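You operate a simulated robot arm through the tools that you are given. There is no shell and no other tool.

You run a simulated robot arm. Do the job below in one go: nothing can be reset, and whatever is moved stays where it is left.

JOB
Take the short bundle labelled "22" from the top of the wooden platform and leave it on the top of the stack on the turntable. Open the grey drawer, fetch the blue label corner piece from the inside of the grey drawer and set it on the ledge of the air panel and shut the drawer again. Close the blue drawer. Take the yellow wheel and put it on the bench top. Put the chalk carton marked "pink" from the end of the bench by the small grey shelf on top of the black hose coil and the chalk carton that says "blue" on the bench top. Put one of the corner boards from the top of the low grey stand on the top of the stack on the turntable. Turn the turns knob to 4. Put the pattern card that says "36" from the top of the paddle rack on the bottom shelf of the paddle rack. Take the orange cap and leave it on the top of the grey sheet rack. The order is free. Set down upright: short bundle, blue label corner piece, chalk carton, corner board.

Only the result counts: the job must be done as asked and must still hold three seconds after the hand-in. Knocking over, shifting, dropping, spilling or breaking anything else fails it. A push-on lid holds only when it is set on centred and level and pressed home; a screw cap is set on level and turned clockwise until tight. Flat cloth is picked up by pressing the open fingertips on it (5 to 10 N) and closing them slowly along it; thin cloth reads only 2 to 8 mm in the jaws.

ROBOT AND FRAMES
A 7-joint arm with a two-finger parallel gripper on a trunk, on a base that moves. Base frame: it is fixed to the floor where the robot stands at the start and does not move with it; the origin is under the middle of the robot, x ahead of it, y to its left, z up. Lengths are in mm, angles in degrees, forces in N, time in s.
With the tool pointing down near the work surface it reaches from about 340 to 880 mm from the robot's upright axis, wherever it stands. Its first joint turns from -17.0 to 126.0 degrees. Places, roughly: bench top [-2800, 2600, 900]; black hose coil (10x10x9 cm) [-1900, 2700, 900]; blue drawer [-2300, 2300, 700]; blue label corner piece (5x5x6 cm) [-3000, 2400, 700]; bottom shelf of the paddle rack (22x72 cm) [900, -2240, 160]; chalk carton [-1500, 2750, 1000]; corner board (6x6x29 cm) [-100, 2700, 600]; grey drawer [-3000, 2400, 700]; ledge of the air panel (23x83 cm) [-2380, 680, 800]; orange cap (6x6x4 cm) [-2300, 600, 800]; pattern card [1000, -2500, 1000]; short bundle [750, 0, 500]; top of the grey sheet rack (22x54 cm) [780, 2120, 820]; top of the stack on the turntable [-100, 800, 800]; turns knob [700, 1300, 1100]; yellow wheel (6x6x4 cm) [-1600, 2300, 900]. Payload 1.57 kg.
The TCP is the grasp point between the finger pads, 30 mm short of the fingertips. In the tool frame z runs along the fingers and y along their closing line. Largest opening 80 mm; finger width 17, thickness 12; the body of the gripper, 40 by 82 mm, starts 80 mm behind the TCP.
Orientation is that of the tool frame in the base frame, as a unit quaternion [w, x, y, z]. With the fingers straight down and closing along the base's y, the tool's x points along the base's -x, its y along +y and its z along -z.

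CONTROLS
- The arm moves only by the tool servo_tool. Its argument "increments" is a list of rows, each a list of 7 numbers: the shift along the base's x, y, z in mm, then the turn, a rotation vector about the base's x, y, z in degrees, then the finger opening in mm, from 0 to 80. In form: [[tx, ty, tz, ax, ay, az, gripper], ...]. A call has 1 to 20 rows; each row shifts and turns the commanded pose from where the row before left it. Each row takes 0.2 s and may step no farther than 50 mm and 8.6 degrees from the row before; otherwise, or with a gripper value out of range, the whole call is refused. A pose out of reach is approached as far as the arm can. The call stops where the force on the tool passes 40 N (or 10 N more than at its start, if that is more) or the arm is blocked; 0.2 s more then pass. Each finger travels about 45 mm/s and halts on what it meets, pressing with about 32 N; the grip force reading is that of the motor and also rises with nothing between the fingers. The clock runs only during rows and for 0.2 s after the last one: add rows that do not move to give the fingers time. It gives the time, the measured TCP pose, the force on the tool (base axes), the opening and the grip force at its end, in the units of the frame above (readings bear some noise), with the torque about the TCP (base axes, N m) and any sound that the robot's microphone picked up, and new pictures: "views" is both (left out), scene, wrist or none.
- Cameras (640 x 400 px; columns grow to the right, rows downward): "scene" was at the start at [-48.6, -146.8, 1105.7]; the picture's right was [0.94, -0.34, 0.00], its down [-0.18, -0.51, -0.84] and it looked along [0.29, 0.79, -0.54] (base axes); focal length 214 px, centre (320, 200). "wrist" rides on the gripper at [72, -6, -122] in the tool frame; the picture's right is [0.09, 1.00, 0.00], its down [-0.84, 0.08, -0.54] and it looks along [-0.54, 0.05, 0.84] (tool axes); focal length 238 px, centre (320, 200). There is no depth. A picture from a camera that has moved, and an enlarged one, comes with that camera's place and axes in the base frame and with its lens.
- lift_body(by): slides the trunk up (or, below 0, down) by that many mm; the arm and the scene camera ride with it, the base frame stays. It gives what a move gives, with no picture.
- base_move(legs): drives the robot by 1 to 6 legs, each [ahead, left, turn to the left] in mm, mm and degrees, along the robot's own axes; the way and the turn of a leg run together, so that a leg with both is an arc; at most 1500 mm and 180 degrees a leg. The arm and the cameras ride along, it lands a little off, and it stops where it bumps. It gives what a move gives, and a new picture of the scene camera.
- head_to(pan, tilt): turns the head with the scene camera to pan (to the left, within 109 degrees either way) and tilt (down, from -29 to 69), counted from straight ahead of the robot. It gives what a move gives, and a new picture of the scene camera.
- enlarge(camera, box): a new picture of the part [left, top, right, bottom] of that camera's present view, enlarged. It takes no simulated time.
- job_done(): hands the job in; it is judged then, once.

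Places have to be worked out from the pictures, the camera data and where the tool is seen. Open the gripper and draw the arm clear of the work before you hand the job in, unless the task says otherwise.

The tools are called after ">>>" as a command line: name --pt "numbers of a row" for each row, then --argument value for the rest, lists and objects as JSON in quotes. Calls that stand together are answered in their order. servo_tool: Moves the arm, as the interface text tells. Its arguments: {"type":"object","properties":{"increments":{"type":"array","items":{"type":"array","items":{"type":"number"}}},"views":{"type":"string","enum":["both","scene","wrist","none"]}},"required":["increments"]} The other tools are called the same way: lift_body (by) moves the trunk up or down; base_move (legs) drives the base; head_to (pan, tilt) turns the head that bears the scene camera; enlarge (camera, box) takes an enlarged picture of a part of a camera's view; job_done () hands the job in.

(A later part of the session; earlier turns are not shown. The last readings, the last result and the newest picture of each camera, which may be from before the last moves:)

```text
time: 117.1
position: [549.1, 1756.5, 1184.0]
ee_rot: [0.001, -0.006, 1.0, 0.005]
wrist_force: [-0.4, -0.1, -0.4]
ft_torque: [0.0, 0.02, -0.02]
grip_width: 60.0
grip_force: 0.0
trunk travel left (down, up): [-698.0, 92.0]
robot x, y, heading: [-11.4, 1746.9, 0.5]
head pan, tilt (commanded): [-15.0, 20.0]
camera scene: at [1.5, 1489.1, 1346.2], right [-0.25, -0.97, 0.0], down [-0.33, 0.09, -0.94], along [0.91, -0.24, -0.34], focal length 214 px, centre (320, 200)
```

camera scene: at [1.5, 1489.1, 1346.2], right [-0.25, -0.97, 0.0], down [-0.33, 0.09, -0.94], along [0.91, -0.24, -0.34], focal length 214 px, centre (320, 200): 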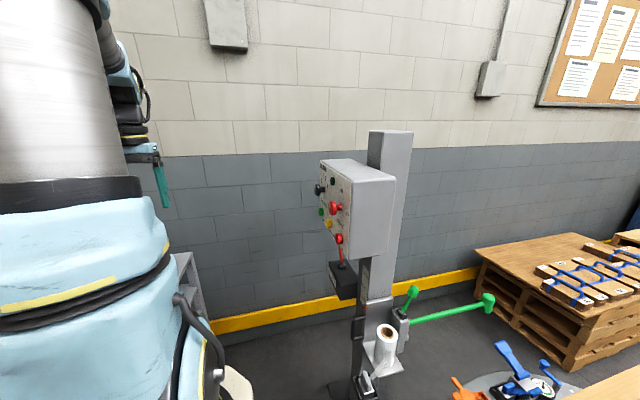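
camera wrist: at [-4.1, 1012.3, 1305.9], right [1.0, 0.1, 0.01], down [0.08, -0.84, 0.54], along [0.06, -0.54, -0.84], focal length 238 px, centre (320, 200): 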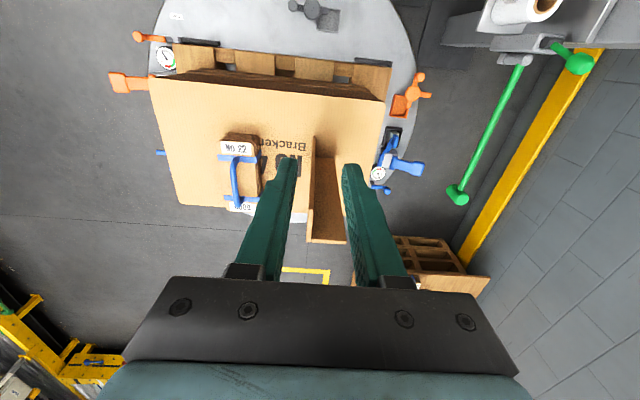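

The control box face points toward +y with several knobs. I enlarge to read it.

>>> enlarge --camera "scene" --box '[300, 150, 400, 280]'

>>> head_to --pan -45 --tilt 15

```text
3.08 times, centred on (350, 215) of scene
camera zoom: at [1.5, 1489.1, 1346.2], right [-0.25, -0.97, 0.0], down [-0.33, 0.09, -0.94], along [0.91, -0.24, -0.34], focal length 660 px, centre (228, 154)
```

zoom: 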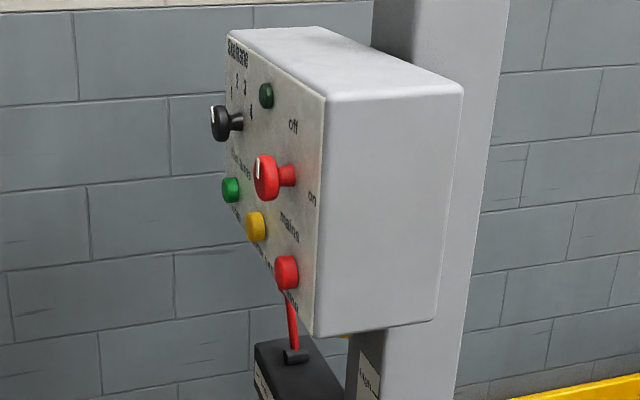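

```text
time: 118.1
position: [549.0, 1756.4, 1182.4]
ee_rot: [0.001, -0.006, 1.0, 0.004]
wrist_force: [0.8, 0.0, 0.4]
ft_torque: [0.0, -0.03, 0.01]
grip_width: 60.0
grip_force: 0.0
trunk travel left (down, up): [-698.0, 92.0]
robot x, y, heading: [-10.9, 1748.9, 0.3]
head pan, tilt (commanded): [-45.0, 15.0]
camera scene: at [-22.2, 1447.1, 1354.4], right [-0.7, -0.71, 0.0], down [-0.18, 0.18, -0.97], along [0.69, -0.68, -0.26], focal length 214 px, centre (320, 200)
```

scene: 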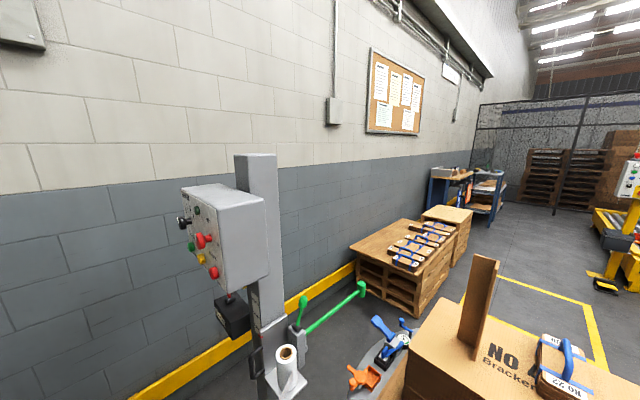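

The black "turns" knob is at about (754, 1298, 1107) on the +y face of the box. I turn to heading −90 and stand left of the rack so the arm can reach it pointing along −y.

>>> base_move --legs '[[0, 0, -90]]'

>>> base_move --legs '[[-50, 0, 0], [0, 120, 0]]'

>>> head_to --pan 50 --tilt 15

```text
time: 122.3
position: [-3.1, 1185.1, 1183.3]
ee_rot: [0.004, 0.707, 0.707, 0.002]
wrist_force: [-1.1, -0.1, 0.7]
ft_torque: [0.02, 0.02, -0.06]
grip_width: 60.0
grip_force: 0.1
trunk travel left (down, up): [-698.0, 92.0]
robot x, y, heading: [-6.1, 1740.9, -90.6]
head pan, tilt (commanded): [-45.0, 15.0]
camera scene: at [-305.6, 1758.7, 1354.4], right [-0.7, 0.71, 0.0], down [0.18, 0.18, -0.97], along [-0.69, -0.68, -0.26], focal length 214 px, centre (320, 200)
```

scene: 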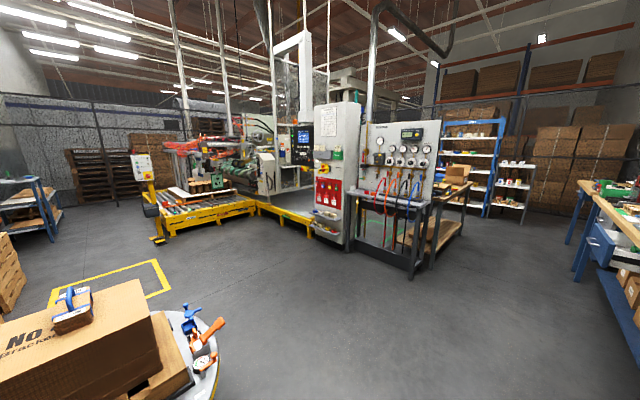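

```text
time: 124.1
position: [117.5, 1233.1, 1184.0]
ee_rot: [0.004, 0.707, 0.707, 0.002]
wrist_force: [0.1, 1.2, 0.5]
ft_torque: [-0.01, 0.03, 0.0]
grip_width: 60.2
grip_force: 0.1
trunk travel left (down, up): [-698.0, 92.0]
robot x, y, heading: [110.5, 1794.0, -90.3]
head pan, tilt (commanded): [-45.0, 15.0]
camera scene: at [-184.3, 1808.1, 1354.4], right [-0.7, 0.71, 0.0], down [0.18, 0.18, -0.97], along [-0.69, -0.68, -0.26], focal length 214 px, centre (320, 200)
```

scene: 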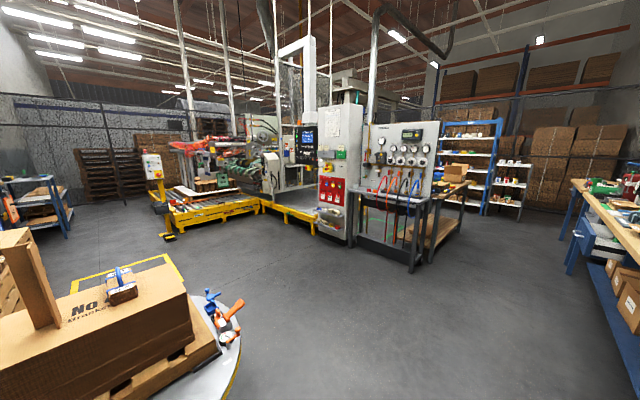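

```text
time: 125.8
position: [118.0, 1233.6, 1183.5]
ee_rot: [0.004, 0.707, 0.707, 0.002]
wrist_force: [-0.3, -0.9, 0.3]
ft_torque: [0.03, 0.0, 0.0]
grip_width: 60.0
grip_force: 0.1
trunk travel left (down, up): [-698.0, 92.0]
robot x, y, heading: [111.5, 1797.1, -90.4]
head pan, tilt (commanded): [50.0, 15.0]
camera scene: at [-46.7, 1813.3, 1354.4], right [-0.65, -0.76, 0.0], down [-0.2, 0.17, -0.97], along [0.74, -0.63, -0.26], focal length 214 px, centre (320, 200)
```

scene: 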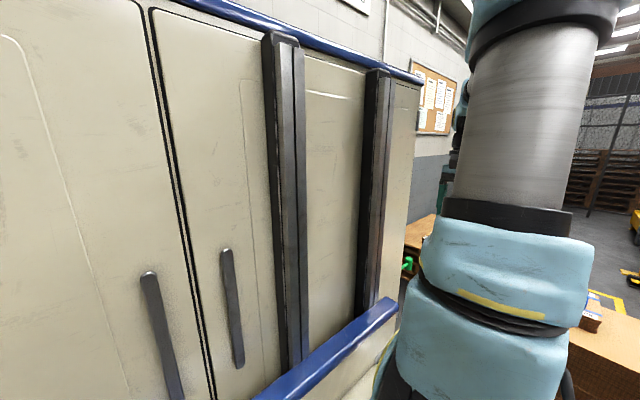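

The mast blocks the head's view to the left, so I use the wrist camera. I test moving the arm leftward (toward +x) in small rows.

>>> servo_tool --pt "30 -15 0 0 0 0 60" --pt "40 -15 0 0 0 0 60" --pt "40 -15 0 0 0 0 60" --pt "40 -10 0 0 0 0 60" --pt "40 -10 0 0 0 0 60" --pt "0 0 0 0 0 0 60" --views "both"

```text
time: 127.2
position: [310.5, 1167.7, 1184.6]
ee_rot: [0.003, 0.706, 0.708, 0.003]
wrist_force: [-0.1, -0.1, 0.0]
ft_torque: [0.0, 0.01, -0.05]
grip_width: 59.8
grip_force: 0.2
trunk travel left (down, up): [-698.0, 92.0]
robot x, y, heading: [107.0, 1792.4, -90.3]
head pan, tilt (commanded): [50.0, 15.0]
camera scene: at [-46.7, 1813.4, 1354.4], right [-0.65, -0.76, 0.0], down [-0.2, 0.17, -0.97], along [0.74, -0.62, -0.26], focal length 214 px, centre (320, 200)
camera wrist: at [303.4, 1240.1, 1307.0], right [1.0, 0.09, 0.01], down [0.07, -0.84, 0.54], along [0.06, -0.54, -0.84], focal length 238 px, centre (320, 200)
```

scene: 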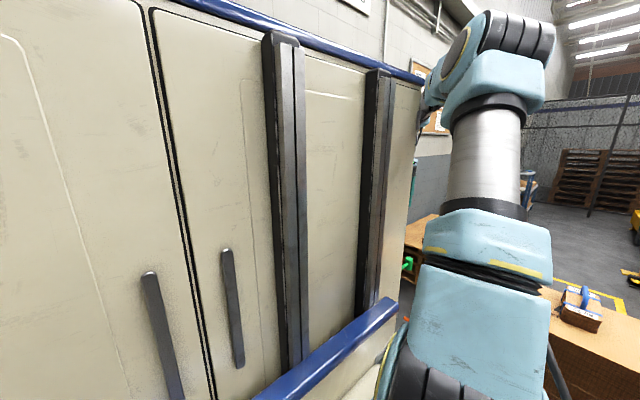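
wrist: 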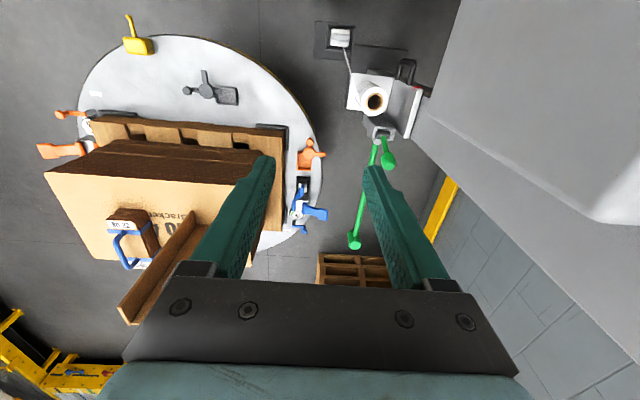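

The arm reaches left but the mast makes a direct sideways approach awkward; facing the knob diagonally (heading about −38°) is better. I bring the arm back to centre, shift the base and turn.

>>> servo_tool --pt "-40 15 0 0 0 0 60" --pt "-40 30 0 0 0 0 60" --pt "-40 30 0 0 0 0 60" --pt "-40 30 0 0 0 0 60" --pt "-40 30 0 0 0 0 60" --pt "0 10 0 0 0 0 60" --views "none"

>>> base_move --legs '[[0, -95, 0], [105, 0, 0], [0, 0, 52]]'

>>> head_to --pan 20 --tilt 15

```text
time: 128.6
position: [109.1, 1314.4, 1182.9]
ee_rot: [0.004, 0.707, 0.707, 0.002]
wrist_force: [0.1, 0.1, -0.5]
ft_torque: [0.02, 0.06, 0.0]
grip_width: 59.6
grip_force: 0.1
trunk travel left (down, up): [-698.0, 92.0]
robot x, y, heading: [110.0, 1793.3, -90.2]
head pan, tilt (commanded): [50.0, 15.0]
```

```text
time: 132.8
position: [393.6, 1394.7, 1181.8]
ee_rot: [0.002, 0.323, 0.946, 0.004]
wrist_force: [-0.5, 1.1, 0.5]
ft_torque: [0.0, 0.01, -0.01]
grip_width: 59.9
grip_force: 0.0
trunk travel left (down, up): [-698.0, 92.0]
robot x, y, heading: [15.5, 1687.9, -38.2]
head pan, tilt (commanded): [50.0, 15.0]
camera scene: at [-97.4, 1576.2, 1354.4], right [0.21, -0.98, 0.0], down [-0.25, -0.05, -0.97], along [0.94, 0.2, -0.26], focal length 214 px, centre (320, 200)
```

scene: 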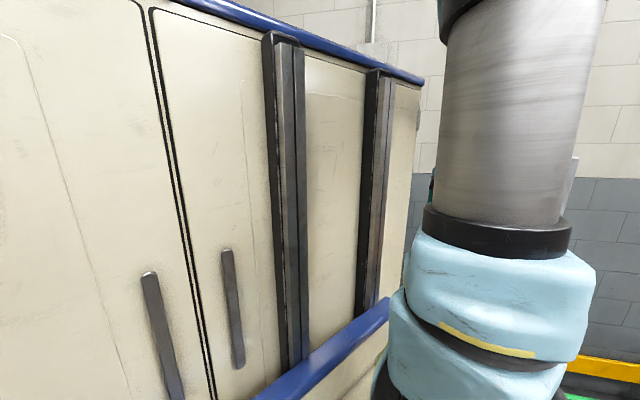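

```text
time: 133.8
position: [393.6, 1394.5, 1183.3]
ee_rot: [0.003, 0.323, 0.946, 0.003]
wrist_force: [0.0, 0.0, -0.8]
ft_torque: [-0.03, 0.01, -0.02]
grip_width: 60.2
grip_force: 0.1
trunk travel left (down, up): [-698.0, 92.0]
robot x, y, heading: [15.8, 1689.3, -38.1]
head pan, tilt (commanded): [20.0, 15.0]
camera scene: at [-99.9, 1528.0, 1354.4], right [-0.31, -0.95, 0.0], down [-0.25, 0.08, -0.97], along [0.92, -0.3, -0.26], focal length 214 px, centre (320, 200)
```

scene: 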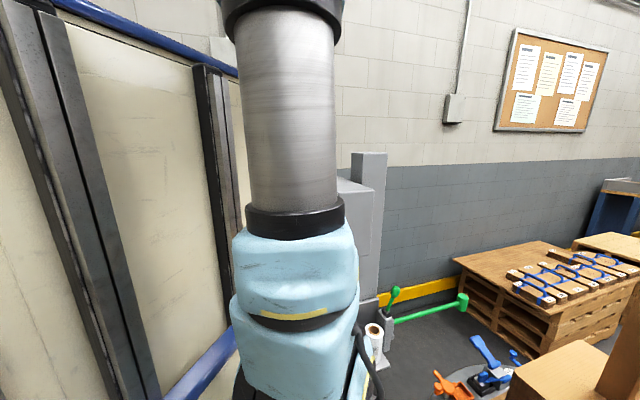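

I now reorient the tool: yaw it so the fingers close along x, then tilt it to point along −y, keeping well in front of the panel.

>>> servo_tool --pt "20 8 0 0 0 -8.6 60" --pt "20 8 0 0 0 -8.6 60" --pt "20 8 0 0 0 -8.6 60" --pt "20 8 0 0 0 -8.6 60" --pt "20 8 0 0 0 -8.6 60" --pt "20 8 0 0 0 -8.6 60" --views "wrist"

>>> servo_tool --pt "15 0 0 -8.3 0 0 60" --pt "15 0 0 -8.3 0 0 60" --pt "15 0 0 -8.3 0 0 60" --pt "15 0 0 -8.3 0 0 60" --pt "15 0 0 -8.3 0 0 60" --pt "15 0 0 -8.3 0 0 60" --views "both"

```text
time: 135.2
position: [512.9, 1443.0, 1183.1]
ee_rot: [0.003, 0.703, 0.711, 0.002]
wrist_force: [-1.3, -0.2, 1.1]
ft_torque: [0.03, -0.02, 0.01]
grip_width: 60.5
grip_force: 0.2
trunk travel left (down, up): [-698.0, 92.0]
robot x, y, heading: [15.8, 1691.0, -38.2]
head pan, tilt (commanded): [20.0, 15.0]
camera wrist: at [505.8, 1513.4, 1305.3], right [0.99, 0.1, 0.01], down [0.08, -0.83, 0.54], along [0.06, -0.54, -0.84], focal length 238 px, centre (320, 200)
```

wrist: 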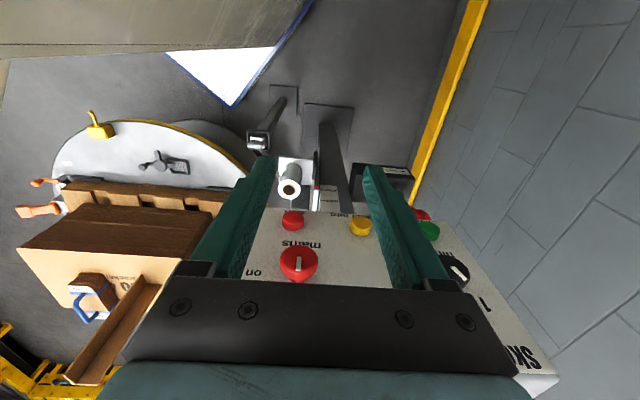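

```text
time: 136.6
position: [594.9, 1410.3, 1237.5]
ee_rot: [0.332, 0.669, 0.605, -0.275]
wrist_force: [-1.2, -2.9, 0.1]
ft_torque: [0.21, -0.06, 0.07]
grip_width: 60.0
grip_force: 0.0
trunk travel left (down, up): [-698.0, 92.0]
robot x, y, heading: [16.0, 1686.4, -38.0]
head pan, tilt (commanded): [20.0, 15.0]
stopped in row 6: the force on the tool passed its limit at 74 N (the readings are from after the stop); the commanded pose is now the measured one
camera scene: at [-99.0, 1520.8, 1348.4], right [-0.31, -0.95, 0.0], down [-0.25, 0.08, -0.97], along [0.92, -0.3, -0.26], focal length 214 px, centre (320, 200)
camera wrist: at [595.3, 1550.8, 1259.0], right [1.0, 0.01, 0.04], down [-0.04, -0.11, 0.99], along [0.02, -0.99, -0.11], focal length 238 px, centre (320, 200)
```

scene: 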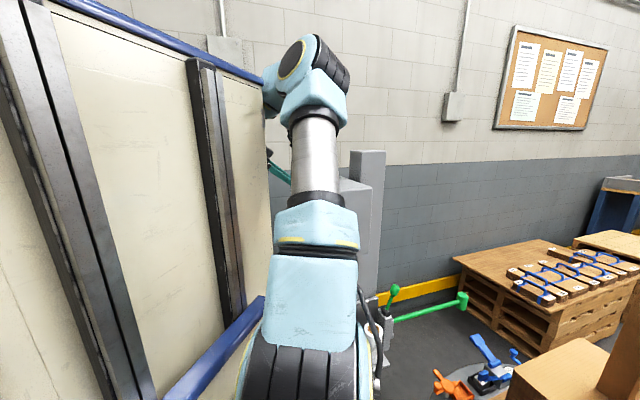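
wrist: 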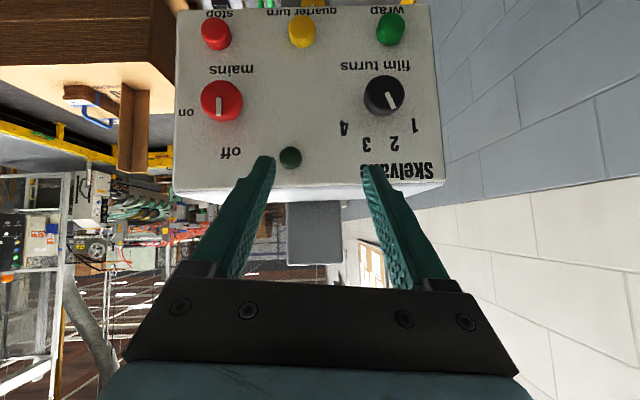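

The wrist view shows the "film turns" knob clearly, currently pointing at 1. The arm was stopped by a force peak; I check its settled state before going on.

>>> servo_tool --pt "0 0 0 0 0 0 60" --pt "0 0 0 0 0 0 60" --views "both"

>>> enlarge --camera "wrist" --box '[320, 0, 460, 190]'

```text
time: 137.2
position: [594.2, 1416.1, 1238.3]
ee_rot: [0.33, 0.667, 0.609, -0.275]
wrist_force: [-0.1, -0.6, -0.3]
ft_torque: [-0.03, -0.05, -0.05]
grip_width: 59.8
grip_force: 0.0
trunk travel left (down, up): [-698.0, 92.0]
robot x, y, heading: [12.3, 1691.2, -38.1]
head pan, tilt (commanded): [20.0, 15.0]
camera scene: at [-100.5, 1523.2, 1353.0], right [-0.31, -0.95, 0.0], down [-0.25, 0.08, -0.97], along [0.92, -0.3, -0.26], focal length 214 px, centre (320, 200)
camera wrist: at [593.1, 1554.7, 1260.0], right [1.0, 0.02, 0.03], down [-0.03, -0.11, 0.99], along [0.02, -0.99, -0.11], focal length 238 px, centre (320, 200)
```

scene: 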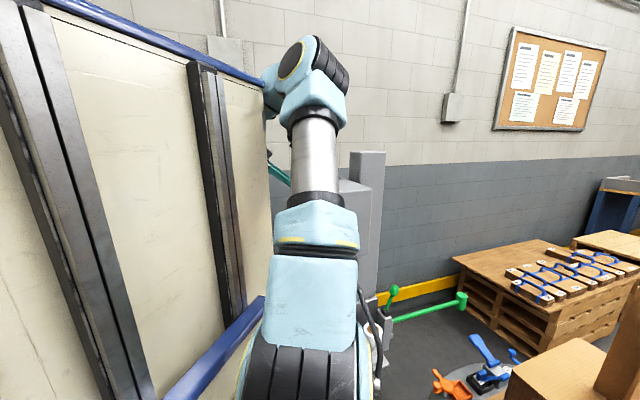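
wrist: 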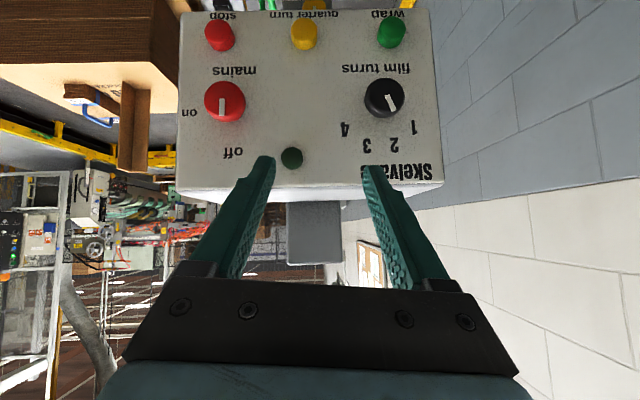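

```text
2.11 times, centred on (390, 95) of wrist
camera zoom: at [593.1, 1554.7, 1260.0], right [1.0, 0.02, 0.03], down [-0.03, -0.11, 0.99], along [0.02, -0.99, -0.11], focal length 502 px, centre (173, 421)
```

zoom: 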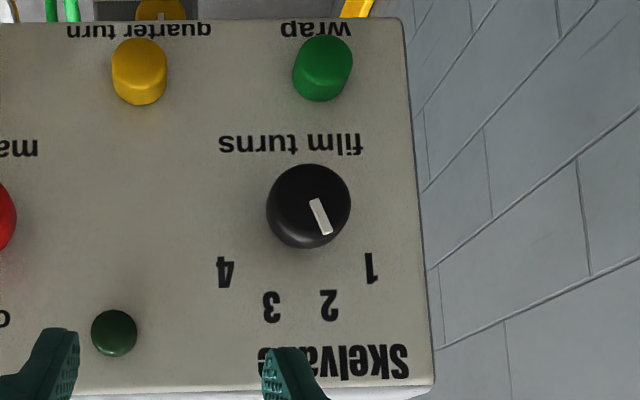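

The pointer is at 2 (22° off centre, scale at ±20°/±60°), so it needs 80° clockwise. The arm is cramped near the mast, so I turn the base further left (and shift right) to bring the work more in front of the robot.

>>> base_move --legs '[[0, 0, 8], [0, -60, 0], [0, 0, 15]]'

>>> servo_tool --pt "0 0 0 0 0 0 60" --views "wrist"

```text
time: 139.7
position: [626.9, 1614.0, 1239.5]
ee_rot: [0.379, 0.531, 0.73, -0.203]
wrist_force: [-0.4, 0.6, -0.1]
ft_torque: [0.0, -0.01, -0.02]
grip_width: 60.0
grip_force: 0.1
trunk travel left (down, up): [-698.0, 92.0]
robot x, y, heading: [-14.9, 1634.6, -15.1]
head pan, tilt (commanded): [20.0, 15.0]
camera scene: at [-54.7, 1439.9, 1354.1], right [0.09, -1.0, 0.0], down [-0.26, -0.02, -0.97], along [0.96, 0.09, -0.26], focal length 214 px, centre (320, 200)
```

scene: 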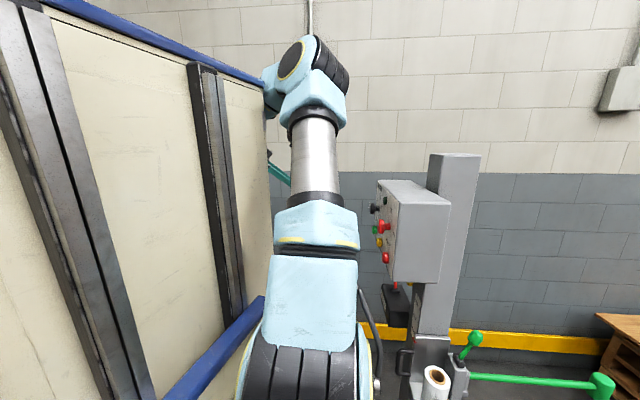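

```text
time: 140.1
position: [628.3, 1614.2, 1239.2]
ee_rot: [0.379, 0.532, 0.729, -0.205]
wrist_force: [1.0, 0.0, -0.2]
ft_torque: [-0.02, 0.0, -0.02]
grip_width: 60.4
grip_force: 0.1
trunk travel left (down, up): [-698.0, 92.0]
robot x, y, heading: [-18.3, 1638.0, -15.1]
head pan, tilt (commanded): [20.0, 15.0]
camera wrist: at [570.8, 1741.2, 1261.1], right [0.91, 0.41, 0.03], down [0.01, -0.11, 0.99], along [0.41, -0.91, -0.11], focal length 238 px, centre (320, 200)
```

wrist: 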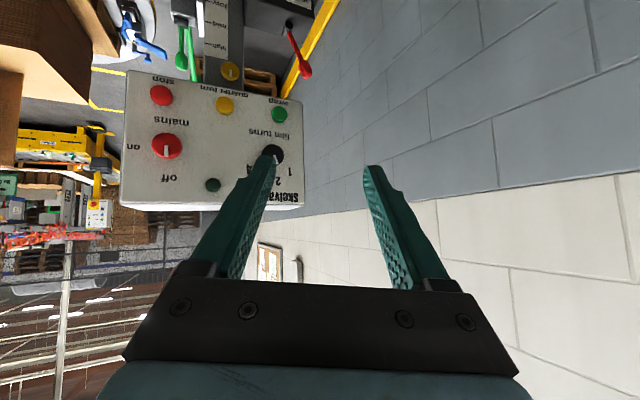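

Knob front is now triangulated at about (665, 1338, 1135) with the panel at y≈1309. I yaw the tool to face −y, then tilt it level while approaching in front of the knob.

>>> servo_tool --pt "8 -15 -5 0 0 -7.7 60" --pt "8 -15 -5 0 0 -7.7 60" --pt "8 -15 -5 0 0 -7.7 60" --pt "0 0 0 0 0 0 60" --views "wrist"

>>> servo_tool --pt "3 -12 -10 -6 0 0 60" --pt "3 -12 -10 -6 0 0 60" --pt "0 0 0 0 0 0 60" --views "both"

```text
time: 141.1
position: [647.3, 1572.3, 1226.1]
ee_rot: [0.333, 0.666, 0.608, -0.275]
wrist_force: [-0.6, -0.6, -0.1]
ft_torque: [0.01, 0.0, 0.02]
grip_width: 59.7
grip_force: 0.0
trunk travel left (down, up): [-698.0, 92.0]
robot x, y, heading: [-15.2, 1635.4, -15.0]
head pan, tilt (commanded): [20.0, 15.0]
camera wrist: at [645.3, 1713.1, 1247.5], right [1.0, 0.02, 0.04], down [-0.03, -0.11, 0.99], along [0.02, -0.99, -0.1], focal length 238 px, centre (320, 200)
```

wrist: 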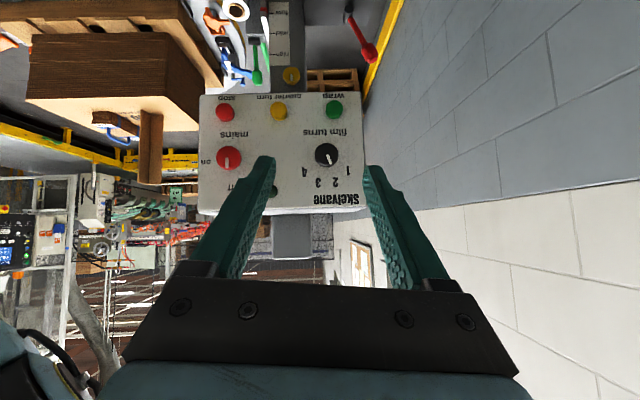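

```text
time: 141.9
position: [650.4, 1539.8, 1204.6]
ee_rot: [0.401, 0.627, 0.577, -0.336]
wrist_force: [0.9, -0.1, -0.5]
ft_torque: [0.0, 0.0, 0.01]
grip_width: 59.9
grip_force: 0.1
out of reach, approached as far as the arm can: row 2
trunk travel left (down, up): [-698.0, 92.0]
robot x, y, heading: [-14.8, 1633.0, -14.9]
head pan, tilt (commanded): [20.0, 15.0]
camera scene: at [-58.3, 1443.5, 1354.4], right [0.09, -1.0, 0.0], down [-0.26, -0.02, -0.97], along [0.96, 0.09, -0.26], focal length 214 px, centre (320, 200)
camera wrist: at [647.8, 1680.7, 1195.2], right [1.0, 0.03, 0.03], down [-0.04, 0.1, 0.99], along [0.03, -0.99, 0.1], focal length 238 px, centre (320, 200)
```

scene: 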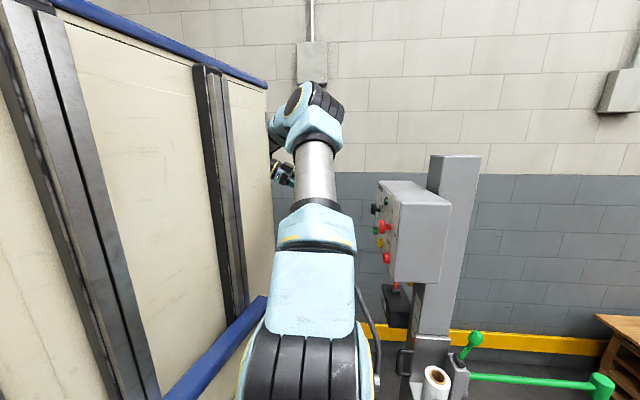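
wrist: 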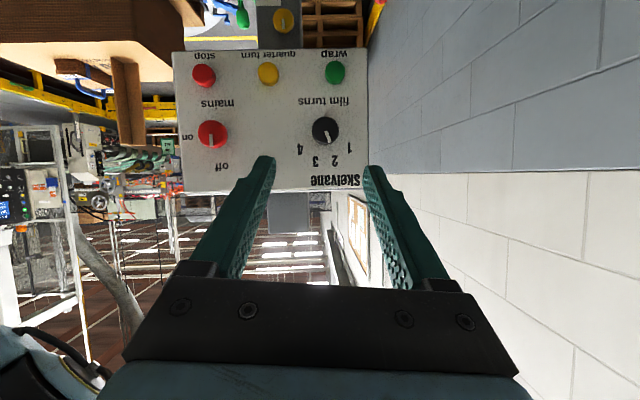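

A wrist joint limit is reached because the tool must point 75° off the arm's radial direction here. A better stance is heading −90 further back beside the rack, so I first fold the tool back to its neutral downward pose.

>>> servo_tool --pt "-15 5 4 7.9 0 0 60" --pt "-20 5 4 7.9 0 0 60" --pt "-20 5 4 7.9 0 0 60" --pt "-22 5 4 7.9 0 0 60" --pt "-22 5 4 7.9 0 0 60" --pt "-22 5 4 7.9 0 0 60" --pt "-22 5 0 7.9 0 0 60" --pt "-22 5 0 7.9 0 0 60" --pt "0 0 0 0 0 0 60" --views "none"

>>> servo_tool --pt "-3 0 0 0 0 8.3 60" --pt "-3 0 0 0 0 8.3 60" --pt "-3 0 0 0 0 8.3 60" --pt "-3 0 0 0 0 8.3 60" --pt "-3 0 0 0 0 8.3 60" --pt "0 0 0 0 0 8.3 60" --pt "0 0 0 0 0 8.3 60" --pt "0 0 0 0 0 8.3 60" --pt "0 0 0 0 0 8.3 60" --views "both"

```text
time: 143.9
position: [484.9, 1578.4, 1227.3]
ee_rot: [0.013, 0.744, 0.667, 0.016]
wrist_force: [0.5, -0.6, -0.1]
ft_torque: [0.0, 0.04, -0.01]
grip_width: 60.1
grip_force: 0.1
trunk travel left (down, up): [-698.0, 92.0]
robot x, y, heading: [-16.0, 1637.1, -15.0]
head pan, tilt (commanded): [20.0, 15.0]
```

```text
time: 145.9
position: [470.0, 1576.2, 1225.6]
ee_rot: [0.0, 0.185, 0.983, 0.019]
wrist_force: [-0.6, 0.0, -0.3]
ft_torque: [-0.03, -0.03, -0.01]
grip_width: 59.9
grip_force: 0.0
trunk travel left (down, up): [-698.0, 92.0]
robot x, y, heading: [-14.1, 1633.5, -15.0]
head pan, tilt (commanded): [20.0, 15.0]
camera scene: at [-57.6, 1441.5, 1353.7], right [0.09, -1.0, 0.0], down [-0.26, -0.02, -0.97], along [0.96, 0.09, -0.26], focal length 214 px, centre (320, 200)
camera wrist: at [401.3, 1592.4, 1349.6], right [0.28, 0.96, 0.04], down [0.8, -0.25, 0.54], along [0.53, -0.12, -0.84], focal length 238 px, centre (320, 200)
```

scene: 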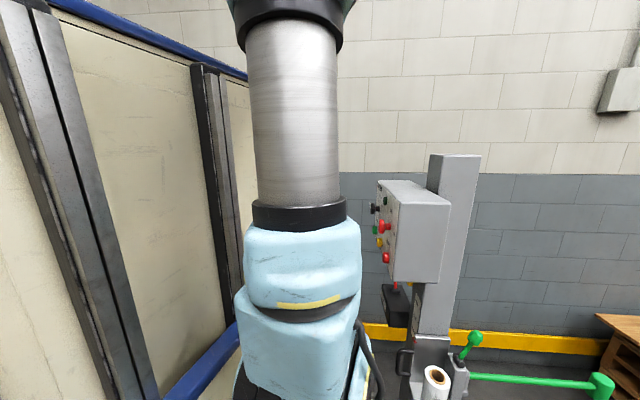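
wrist: 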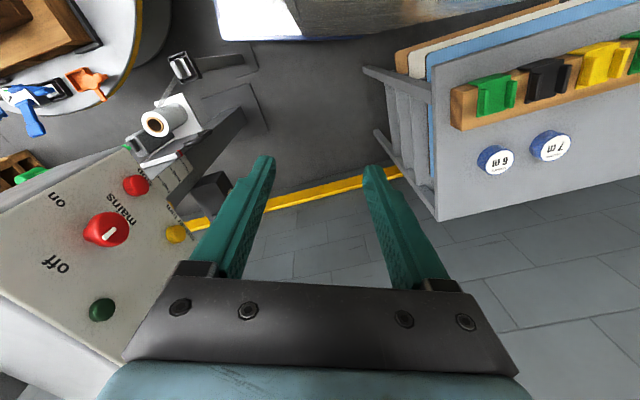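

Neutral again, and the rack's near edge is confirmed at y≈1815, x from 510. I move the base back and left, turn to heading −90, and then reverse alongside the rack.

>>> base_move --legs '[[-70, 0, 0], [0, 90, 0], [0, 0, -75]]'

>>> base_move --legs '[[-260, 0, 0]]'

```text
time: 150.9
position: [-7.9, 1254.8, 1226.9]
ee_rot: [0.013, 0.756, 0.654, 0.014]
wrist_force: [-0.1, -0.2, -0.6]
ft_torque: [0.0, 0.0, 0.01]
grip_width: 60.0
grip_force: 0.0
trunk travel left (down, up): [-698.0, 92.0]
robot x, y, heading: [-64.0, 1741.9, -91.7]
head pan, tilt (commanded): [20.0, 15.0]
camera scene: at [-260.8, 1738.9, 1354.2], right [-0.95, -0.32, 0.0], down [-0.08, 0.25, -0.97], along [0.3, -0.92, -0.26], focal length 214 px, centre (320, 200)
```

scene: 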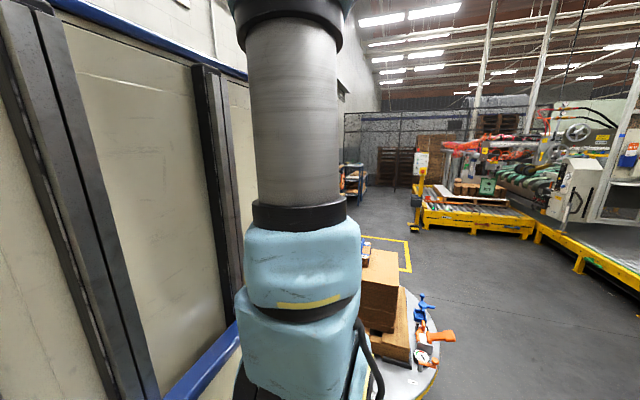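

```text
time: 152.8
position: [-0.2, 1514.3, 1228.2]
ee_rot: [0.012, 0.754, 0.656, 0.014]
wrist_force: [0.0, -0.4, 0.1]
ft_torque: [0.0, -0.01, 0.02]
grip_width: 59.9
grip_force: 0.0
trunk travel left (down, up): [-698.0, 92.0]
robot x, y, heading: [-60.1, 2000.4, -91.5]
head pan, tilt (commanded): [20.0, 15.0]
camera scene: at [-253.6, 1997.1, 1354.3], right [-0.95, -0.32, 0.0], down [-0.08, 0.25, -0.97], along [0.31, -0.92, -0.26], focal length 214 px, centre (320, 200)
```

scene: 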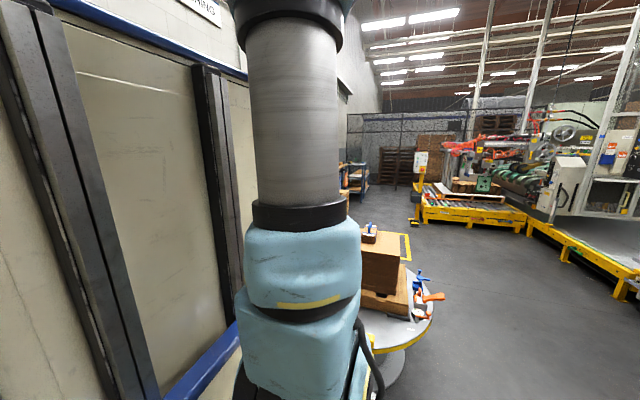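

Aligned beside the rack. I shift left 215 mm (keeping ~60 mm from the rack) and swing the arm to the left-front with the tool facing −y.

>>> base_move --legs '[[0, 0, 1.5], [0, 215, 0]]'

>>> servo_tool --pt "40 -10 0 0 0 2 60" --pt "45 -10 0 0 0 2 60" --pt "45 -10 0 0 0 2 60" --pt "45 -5 0 0 0 0 60" --pt "45 -5 0 0 0 0 60" --pt "0 0 0 0 0 0 60" --views "wrist"

```text
time: 154.8
position: [223.4, 1518.2, 1227.0]
ee_rot: [0.013, 0.745, 0.667, 0.015]
wrist_force: [0.7, -1.2, -0.6]
ft_torque: [-0.02, 0.0, -0.01]
grip_width: 60.0
grip_force: 0.1
trunk travel left (down, up): [-698.0, 92.0]
robot x, y, heading: [155.4, 1998.6, -89.7]
head pan, tilt (commanded): [20.0, 15.0]
camera scene: at [-44.2, 1992.5, 1354.3], right [-0.94, -0.35, 0.0], down [-0.09, 0.24, -0.97], along [0.33, -0.91, -0.26], focal length 214 px, centre (320, 200)
```

scene: 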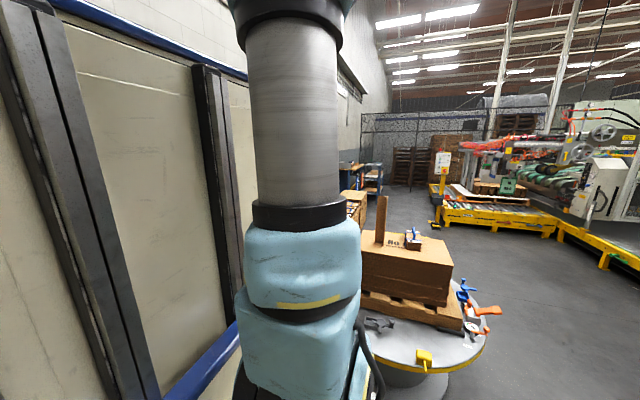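

```text
time: 156.4
position: [433.1, 1476.9, 1263.5]
ee_rot: [0.046, 0.715, 0.697, 0.007]
wrist_force: [-0.2, 0.3, 0.1]
ft_torque: [-0.01, 0.01, -0.03]
grip_width: 59.9
grip_force: 0.1
trunk travel left (down, up): [-698.0, 92.0]
robot x, y, heading: [152.6, 1999.7, -89.9]
head pan, tilt (commanded): [20.0, 15.0]
stopped in row 6: the arm was blocked; the commanded pose is now the measured one
camera wrist: at [421.0, 1555.8, 1382.3], right [1.0, 0.07, 0.07], down [0.01, -0.81, 0.59], along [0.1, -0.59, -0.8], focal length 238 px, centre (320, 200)
```

wrist: 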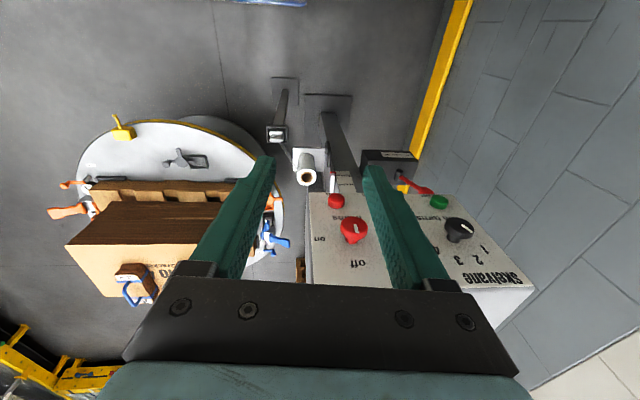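

The arm is blocked by the mast on the left side, so this stance won't do. Better: return to the heading ≈−18° stance and grip the knob with the tool only 30° off vertical (closing along x), which that stance allows. I first bring the arm back to centre.

>>> servo_tool --pt "-40 5 0 0 0 0 60" --pt "-45 10 -10 0 0 0 60" --pt "-45 10 -10 0 0 0 60" --pt "-45 10 -10 0 0 0 60" --pt "-45 10 0 0 0 0 60" --pt "0 0 0 0 0 0 60" --views "none"

>>> base_move --legs '[[0, -215, 0], [260, 0, 0], [0, 0, 72]]'

```text
time: 157.8
position: [215.5, 1515.3, 1219.0]
ee_rot: [0.037, 0.718, 0.695, 0.009]
wrist_force: [0.0, -0.7, -0.3]
ft_torque: [0.01, -0.01, -0.01]
grip_width: 60.3
grip_force: 0.0
trunk travel left (down, up): [-698.0, 92.0]
robot x, y, heading: [152.7, 2000.6, -90.0]
head pan, tilt (commanded): [20.0, 15.0]
```

```text
time: 164.1
position: [423.1, 1656.3, 1217.9]
ee_rot: [0.019, 0.164, 0.986, 0.028]
wrist_force: [0.4, -0.4, 0.6]
ft_torque: [0.05, -0.01, -0.01]
grip_width: 59.9
grip_force: 0.0
trunk travel left (down, up): [-698.0, 92.0]
robot x, y, heading: [-59.9, 1736.2, -16.8]
head pan, tilt (commanded): [20.0, 15.0]
camera scene: at [-106.5, 1539.7, 1353.4], right [0.06, -1.0, -0.01], down [-0.26, -0.01, -0.97], along [0.96, 0.06, -0.26], focal length 214 px, centre (320, 200)
```

scene: 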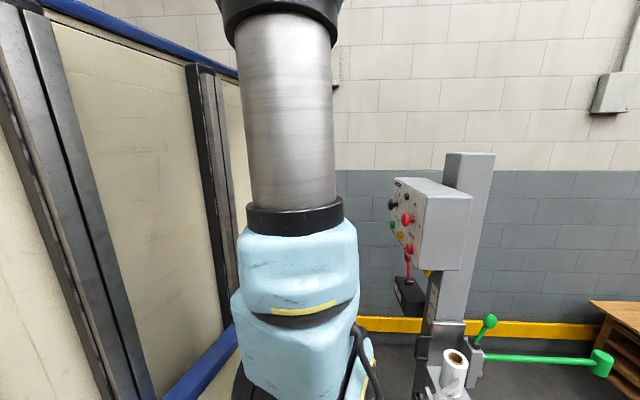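

Back at heading −17. I move forward and right into position and yaw the tool so its fingers close along x, viewing the panel.

>>> base_move --legs '[[75, 0, 0], [0, -65, 0]]'

>>> servo_tool --pt "10 0 0 0 0 -8.2 60" --pt "10 0 0 0 0 -8.2 60" --pt "10 0 0 0 0 -8.2 60" --pt "10 0 0 0 0 -8.2 60" --pt "10 0 0 0 0 -8.2 60" --pt "10 0 0 0 0 -8.2 60" --pt "10 0 0 0 0 -8.2 60" --pt "10 0 0 0 0 -8.2 60" --pt "10 0 0 0 0 -6 60" --pt "0 0 0 0 0 0 60" --views "wrist"

```text
time: 165.7
position: [475.8, 1570.0, 1216.6]
ee_rot: [0.02, 0.168, 0.985, 0.028]
wrist_force: [0.3, 0.0, -0.3]
ft_torque: [-0.03, 0.0, 0.01]
grip_width: 59.9
grip_force: 0.1
trunk travel left (down, up): [-698.0, 92.0]
robot x, y, heading: [-4.3, 1657.4, -16.8]
head pan, tilt (commanded): [20.0, 15.0]
camera scene: at [-55.6, 1458.5, 1353.6], right [0.06, -1.0, 0.0], down [-0.26, -0.01, -0.97], along [0.96, 0.05, -0.26], focal length 214 px, centre (320, 200)
```

scene: 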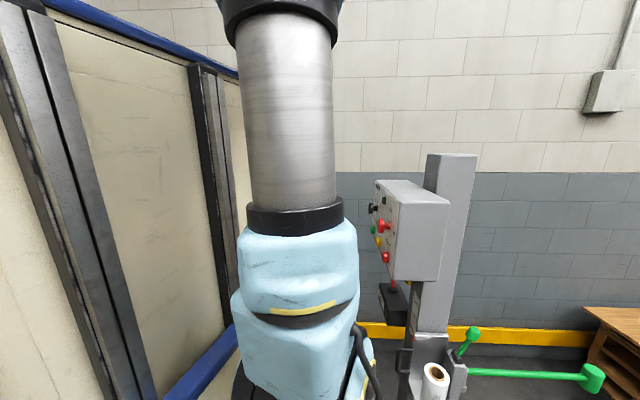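

```text
time: 167.9
position: [565.2, 1575.2, 1217.9]
ee_rot: [0.031, 0.714, 0.7, 0.009]
wrist_force: [0.2, -0.1, -1.2]
ft_torque: [-0.02, -0.03, 0.02]
grip_width: 59.9
grip_force: 0.0
trunk travel left (down, up): [-698.0, 92.0]
robot x, y, heading: [-8.1, 1656.6, -16.6]
head pan, tilt (commanded): [20.0, 15.0]
camera wrist: at [553.9, 1651.2, 1337.4], right [1.0, 0.07, 0.05], down [0.03, -0.82, 0.57], along [0.09, -0.57, -0.82], focal length 238 px, centre (320, 200)
```

wrist: 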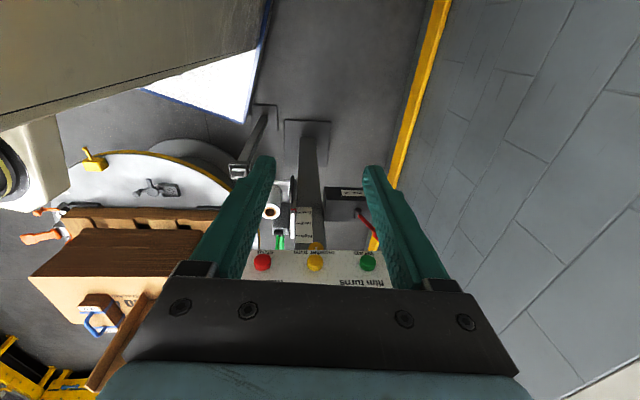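

The tool is nearly vertical with fingers closing along x. I level its roll, tilt it 30° toward −y, and move in front of the knob for a refined look.

>>> servo_tool --pt "24 -30 0 -7 3.2 1.1 70" --pt "24 -36 -4 -7 0 0 70" --pt "24 -36 -4 -7 0 0 70" --pt "23 -36 -4 -7 0 0 70" --pt "0 0 0 0 0 0 70" --views "wrist"

>>> enlarge --camera "wrist" --box '[220, 100, 440, 290]'

```text
time: 169.1
position: [659.0, 1437.2, 1204.3]
ee_rot: [0.182, 0.681, 0.686, -0.182]
wrist_force: [-0.8, -0.6, 0.4]
ft_torque: [0.03, -0.01, -0.02]
grip_width: 70.0
grip_force: 0.1
trunk travel left (down, up): [-698.0, 92.0]
robot x, y, heading: [-3.0, 1656.3, -16.8]
head pan, tilt (commanded): [20.0, 15.0]
camera wrist: at [653.2, 1560.3, 1276.1], right [1.0, 0.09, -0.05], down [0.08, -0.45, 0.89], along [0.06, -0.89, -0.46], focal length 238 px, centre (320, 200)
```

wrist: 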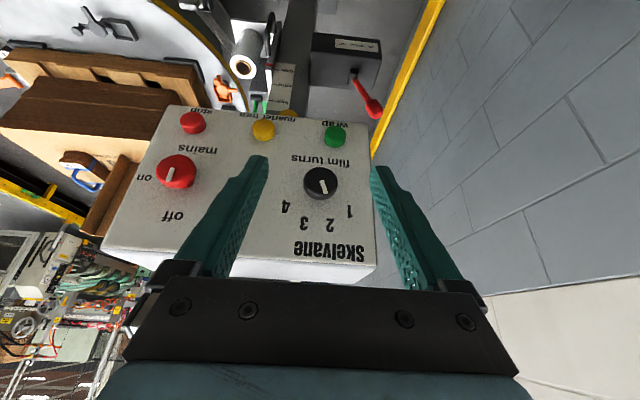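

```text
2.11 times, centred on (330, 195) of wrist
camera zoom: at [653.2, 1560.3, 1276.1], right [1.0, 0.09, -0.05], down [0.08, -0.45, 0.89], along [0.06, -0.89, -0.46], focal length 502 px, centre (299, 210)
```

zoom: 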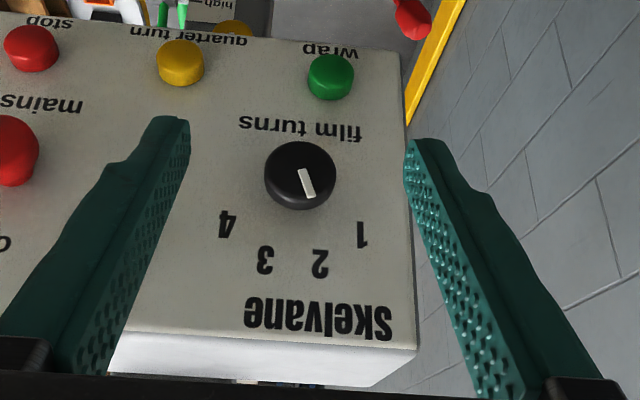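

The knob front face is around (669, 1330, 1133). I move closer with the fingers either side and triangulate again.

>>> servo_tool --pt "5 -20 -6 0 0 0 66" --pt "4 -20 -6 0 0 0 66" --pt "0 -15 -6 0 0 0 66" --pt "0 0 0 0 0 0 66" --views "wrist"

>>> enlarge --camera "wrist" --box '[220, 100, 440, 290]'

```text
time: 170.1
position: [669.9, 1381.2, 1187.5]
ee_rot: [0.183, 0.681, 0.686, -0.182]
wrist_force: [0.0, -0.3, -0.1]
ft_torque: [0.01, -0.02, 0.02]
grip_width: 66.1
grip_force: 0.1
trunk travel left (down, up): [-698.0, 92.0]
robot x, y, heading: [-4.8, 1657.1, -16.9]
head pan, tilt (commanded): [20.0, 15.0]
camera wrist: at [663.1, 1504.4, 1258.6], right [1.0, 0.09, -0.05], down [0.08, -0.46, 0.89], along [0.06, -0.89, -0.46], focal length 238 px, centre (320, 200)
```

wrist: 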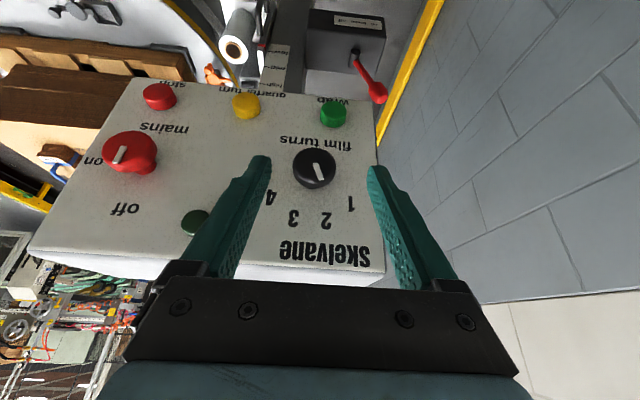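

```text
2.11 times, centred on (330, 195) of wrist
camera zoom: at [663.1, 1504.4, 1258.6], right [1.0, 0.09, -0.05], down [0.08, -0.46, 0.89], along [0.06, -0.89, -0.46], focal length 502 px, centre (299, 210)
```

zoom: 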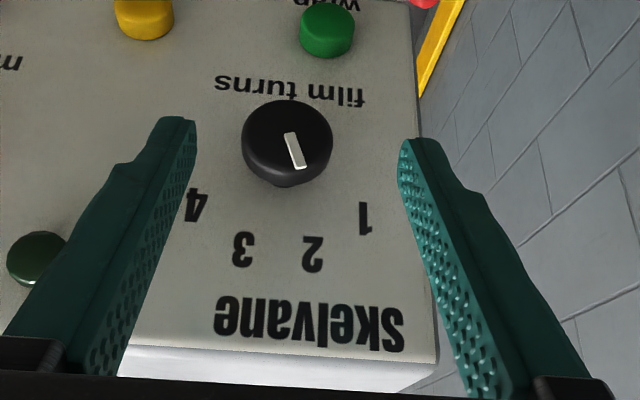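

The knob front is pinned at (669, 1326, 1131.5) with the panel near y=1300. I roll the tool +20° about y and drop to knob height while still 50 mm in front.

>>> servo_tool --pt "3 0 -15 0 6.7 0 66" --pt "0 0 -15 0 6.7 0 66" --pt "0 0 -14.6 0 6.6 0 66" --pt "0 -20 0 0 0 0 66" --pt "0 0 0 0 0 0 66" --views "wrist"

>>> enlarge --camera "wrist" --box '[220, 60, 440, 250]'

```text
time: 171.3
position: [671.1, 1360.0, 1144.1]
ee_rot: [0.06, 0.639, 0.707, -0.297]
wrist_force: [0.2, 0.9, -0.5]
ft_torque: [0.01, 0.03, 0.01]
grip_width: 66.0
grip_force: 0.2
trunk travel left (down, up): [-698.0, 92.0]
robot x, y, heading: [-9.0, 1654.0, -16.7]
head pan, tilt (commanded): [20.0, 15.0]
camera wrist: at [689.5, 1482.7, 1212.7], right [0.92, 0.09, -0.38], down [0.38, -0.46, 0.81], along [-0.1, -0.89, -0.45], focal length 238 px, centre (320, 200)
```

wrist: 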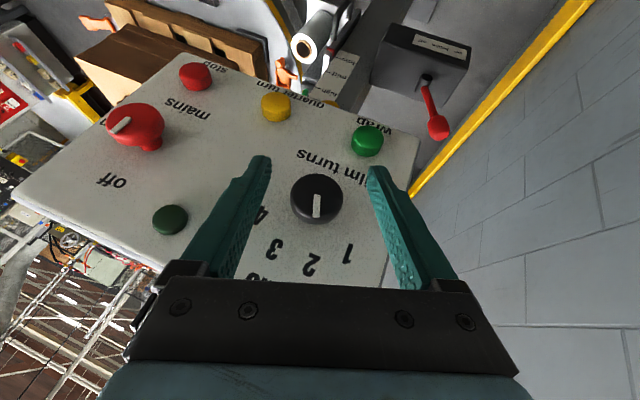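

```text
2.11 times, centred on (330, 155) of wrist
camera zoom: at [689.5, 1482.7, 1212.7], right [0.92, 0.09, -0.38], down [0.38, -0.46, 0.81], along [-0.1, -0.89, -0.45], focal length 502 px, centre (299, 295)
```

zoom: 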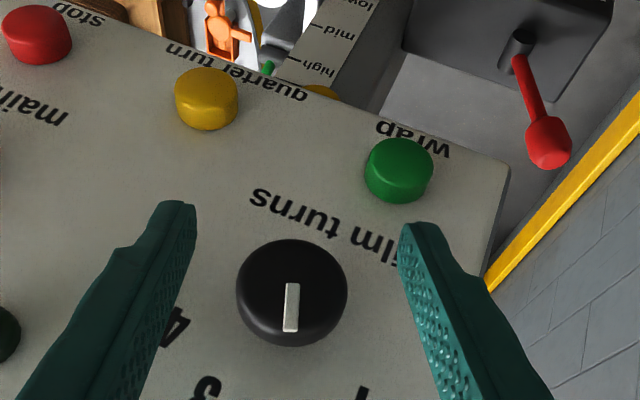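

The pointer reads 2 and the knob is centred between the fingers. I advance along −y to straddle it.

>>> servo_tool --pt "1 -12 0 0 0 0 66" --pt "0 -10 0 0 0 0 66" --pt "0 -6 0 0 0 0 66" --pt "0 -4 0 0 0 0 66" --pt "0 0 0 0 0 0 66" --views "wrist"

>>> enlarge --camera "wrist" --box '[220, 60, 440, 250]'

```text
time: 172.5
position: [672.1, 1329.3, 1144.4]
ee_rot: [0.061, 0.639, 0.707, -0.297]
wrist_force: [-0.3, -0.1, 0.0]
ft_torque: [-0.02, -0.04, 0.01]
grip_width: 66.0
grip_force: 0.1
trunk travel left (down, up): [-698.0, 92.0]
robot x, y, heading: [-8.6, 1657.9, -16.7]
head pan, tilt (commanded): [20.0, 15.0]
camera wrist: at [690.4, 1451.4, 1212.8], right [0.92, 0.09, -0.38], down [0.38, -0.46, 0.81], along [-0.1, -0.89, -0.45], focal length 238 px, centre (320, 200)
```

wrist: 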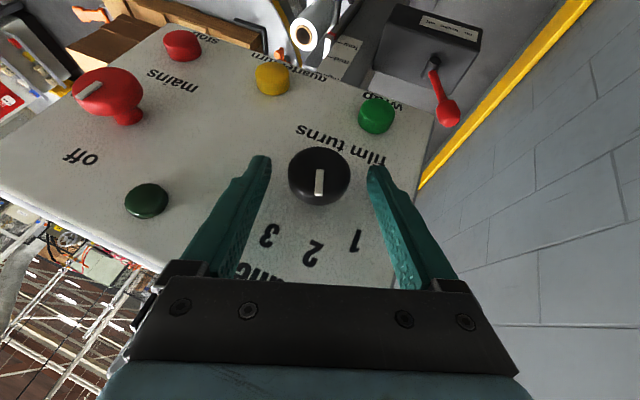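

```text
2.11 times, centred on (330, 155) of wrist
camera zoom: at [690.4, 1451.4, 1212.8], right [0.92, 0.09, -0.38], down [0.38, -0.46, 0.81], along [-0.1, -0.89, -0.45], focal length 502 px, centre (299, 295)
```

zoom: 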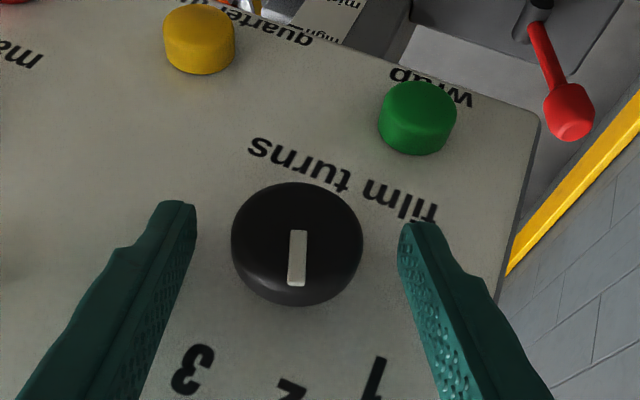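

The knob is centred between the pads with about 14 mm of pad beyond it. I close on it.

>>> servo_tool --pt "0 -2 0 0 0 0 56" --pt "0 0 0 0 0 0 44" --pt "0 0 0 0 0 0 30" --pt "0 0 0 0 0 0 20" --pt "0 0 0 0 0 0 20" --views "wrist"

```text
time: 173.7
position: [670.2, 1326.5, 1143.3]
ee_rot: [0.06, 0.639, 0.707, -0.297]
wrist_force: [-9.4, 0.1, 1.8]
ft_torque: [0.0, 0.12, -0.51]
grip_width: 39.7
grip_force: 38.0
trunk travel left (down, up): [-698.0, 92.0]
robot x, y, heading: [-5.9, 1656.9, -16.9]
head pan, tilt (commanded): [20.0, 15.0]
camera wrist: at [689.7, 1449.4, 1212.9], right [0.92, 0.09, -0.38], down [0.38, -0.46, 0.81], along [-0.11, -0.89, -0.45], focal length 238 px, centre (320, 200)
```

wrist: 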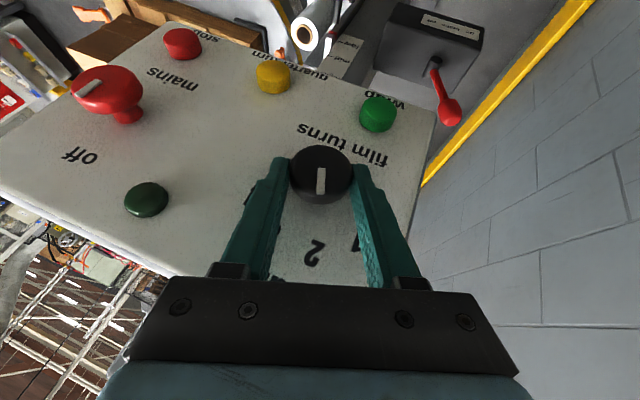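

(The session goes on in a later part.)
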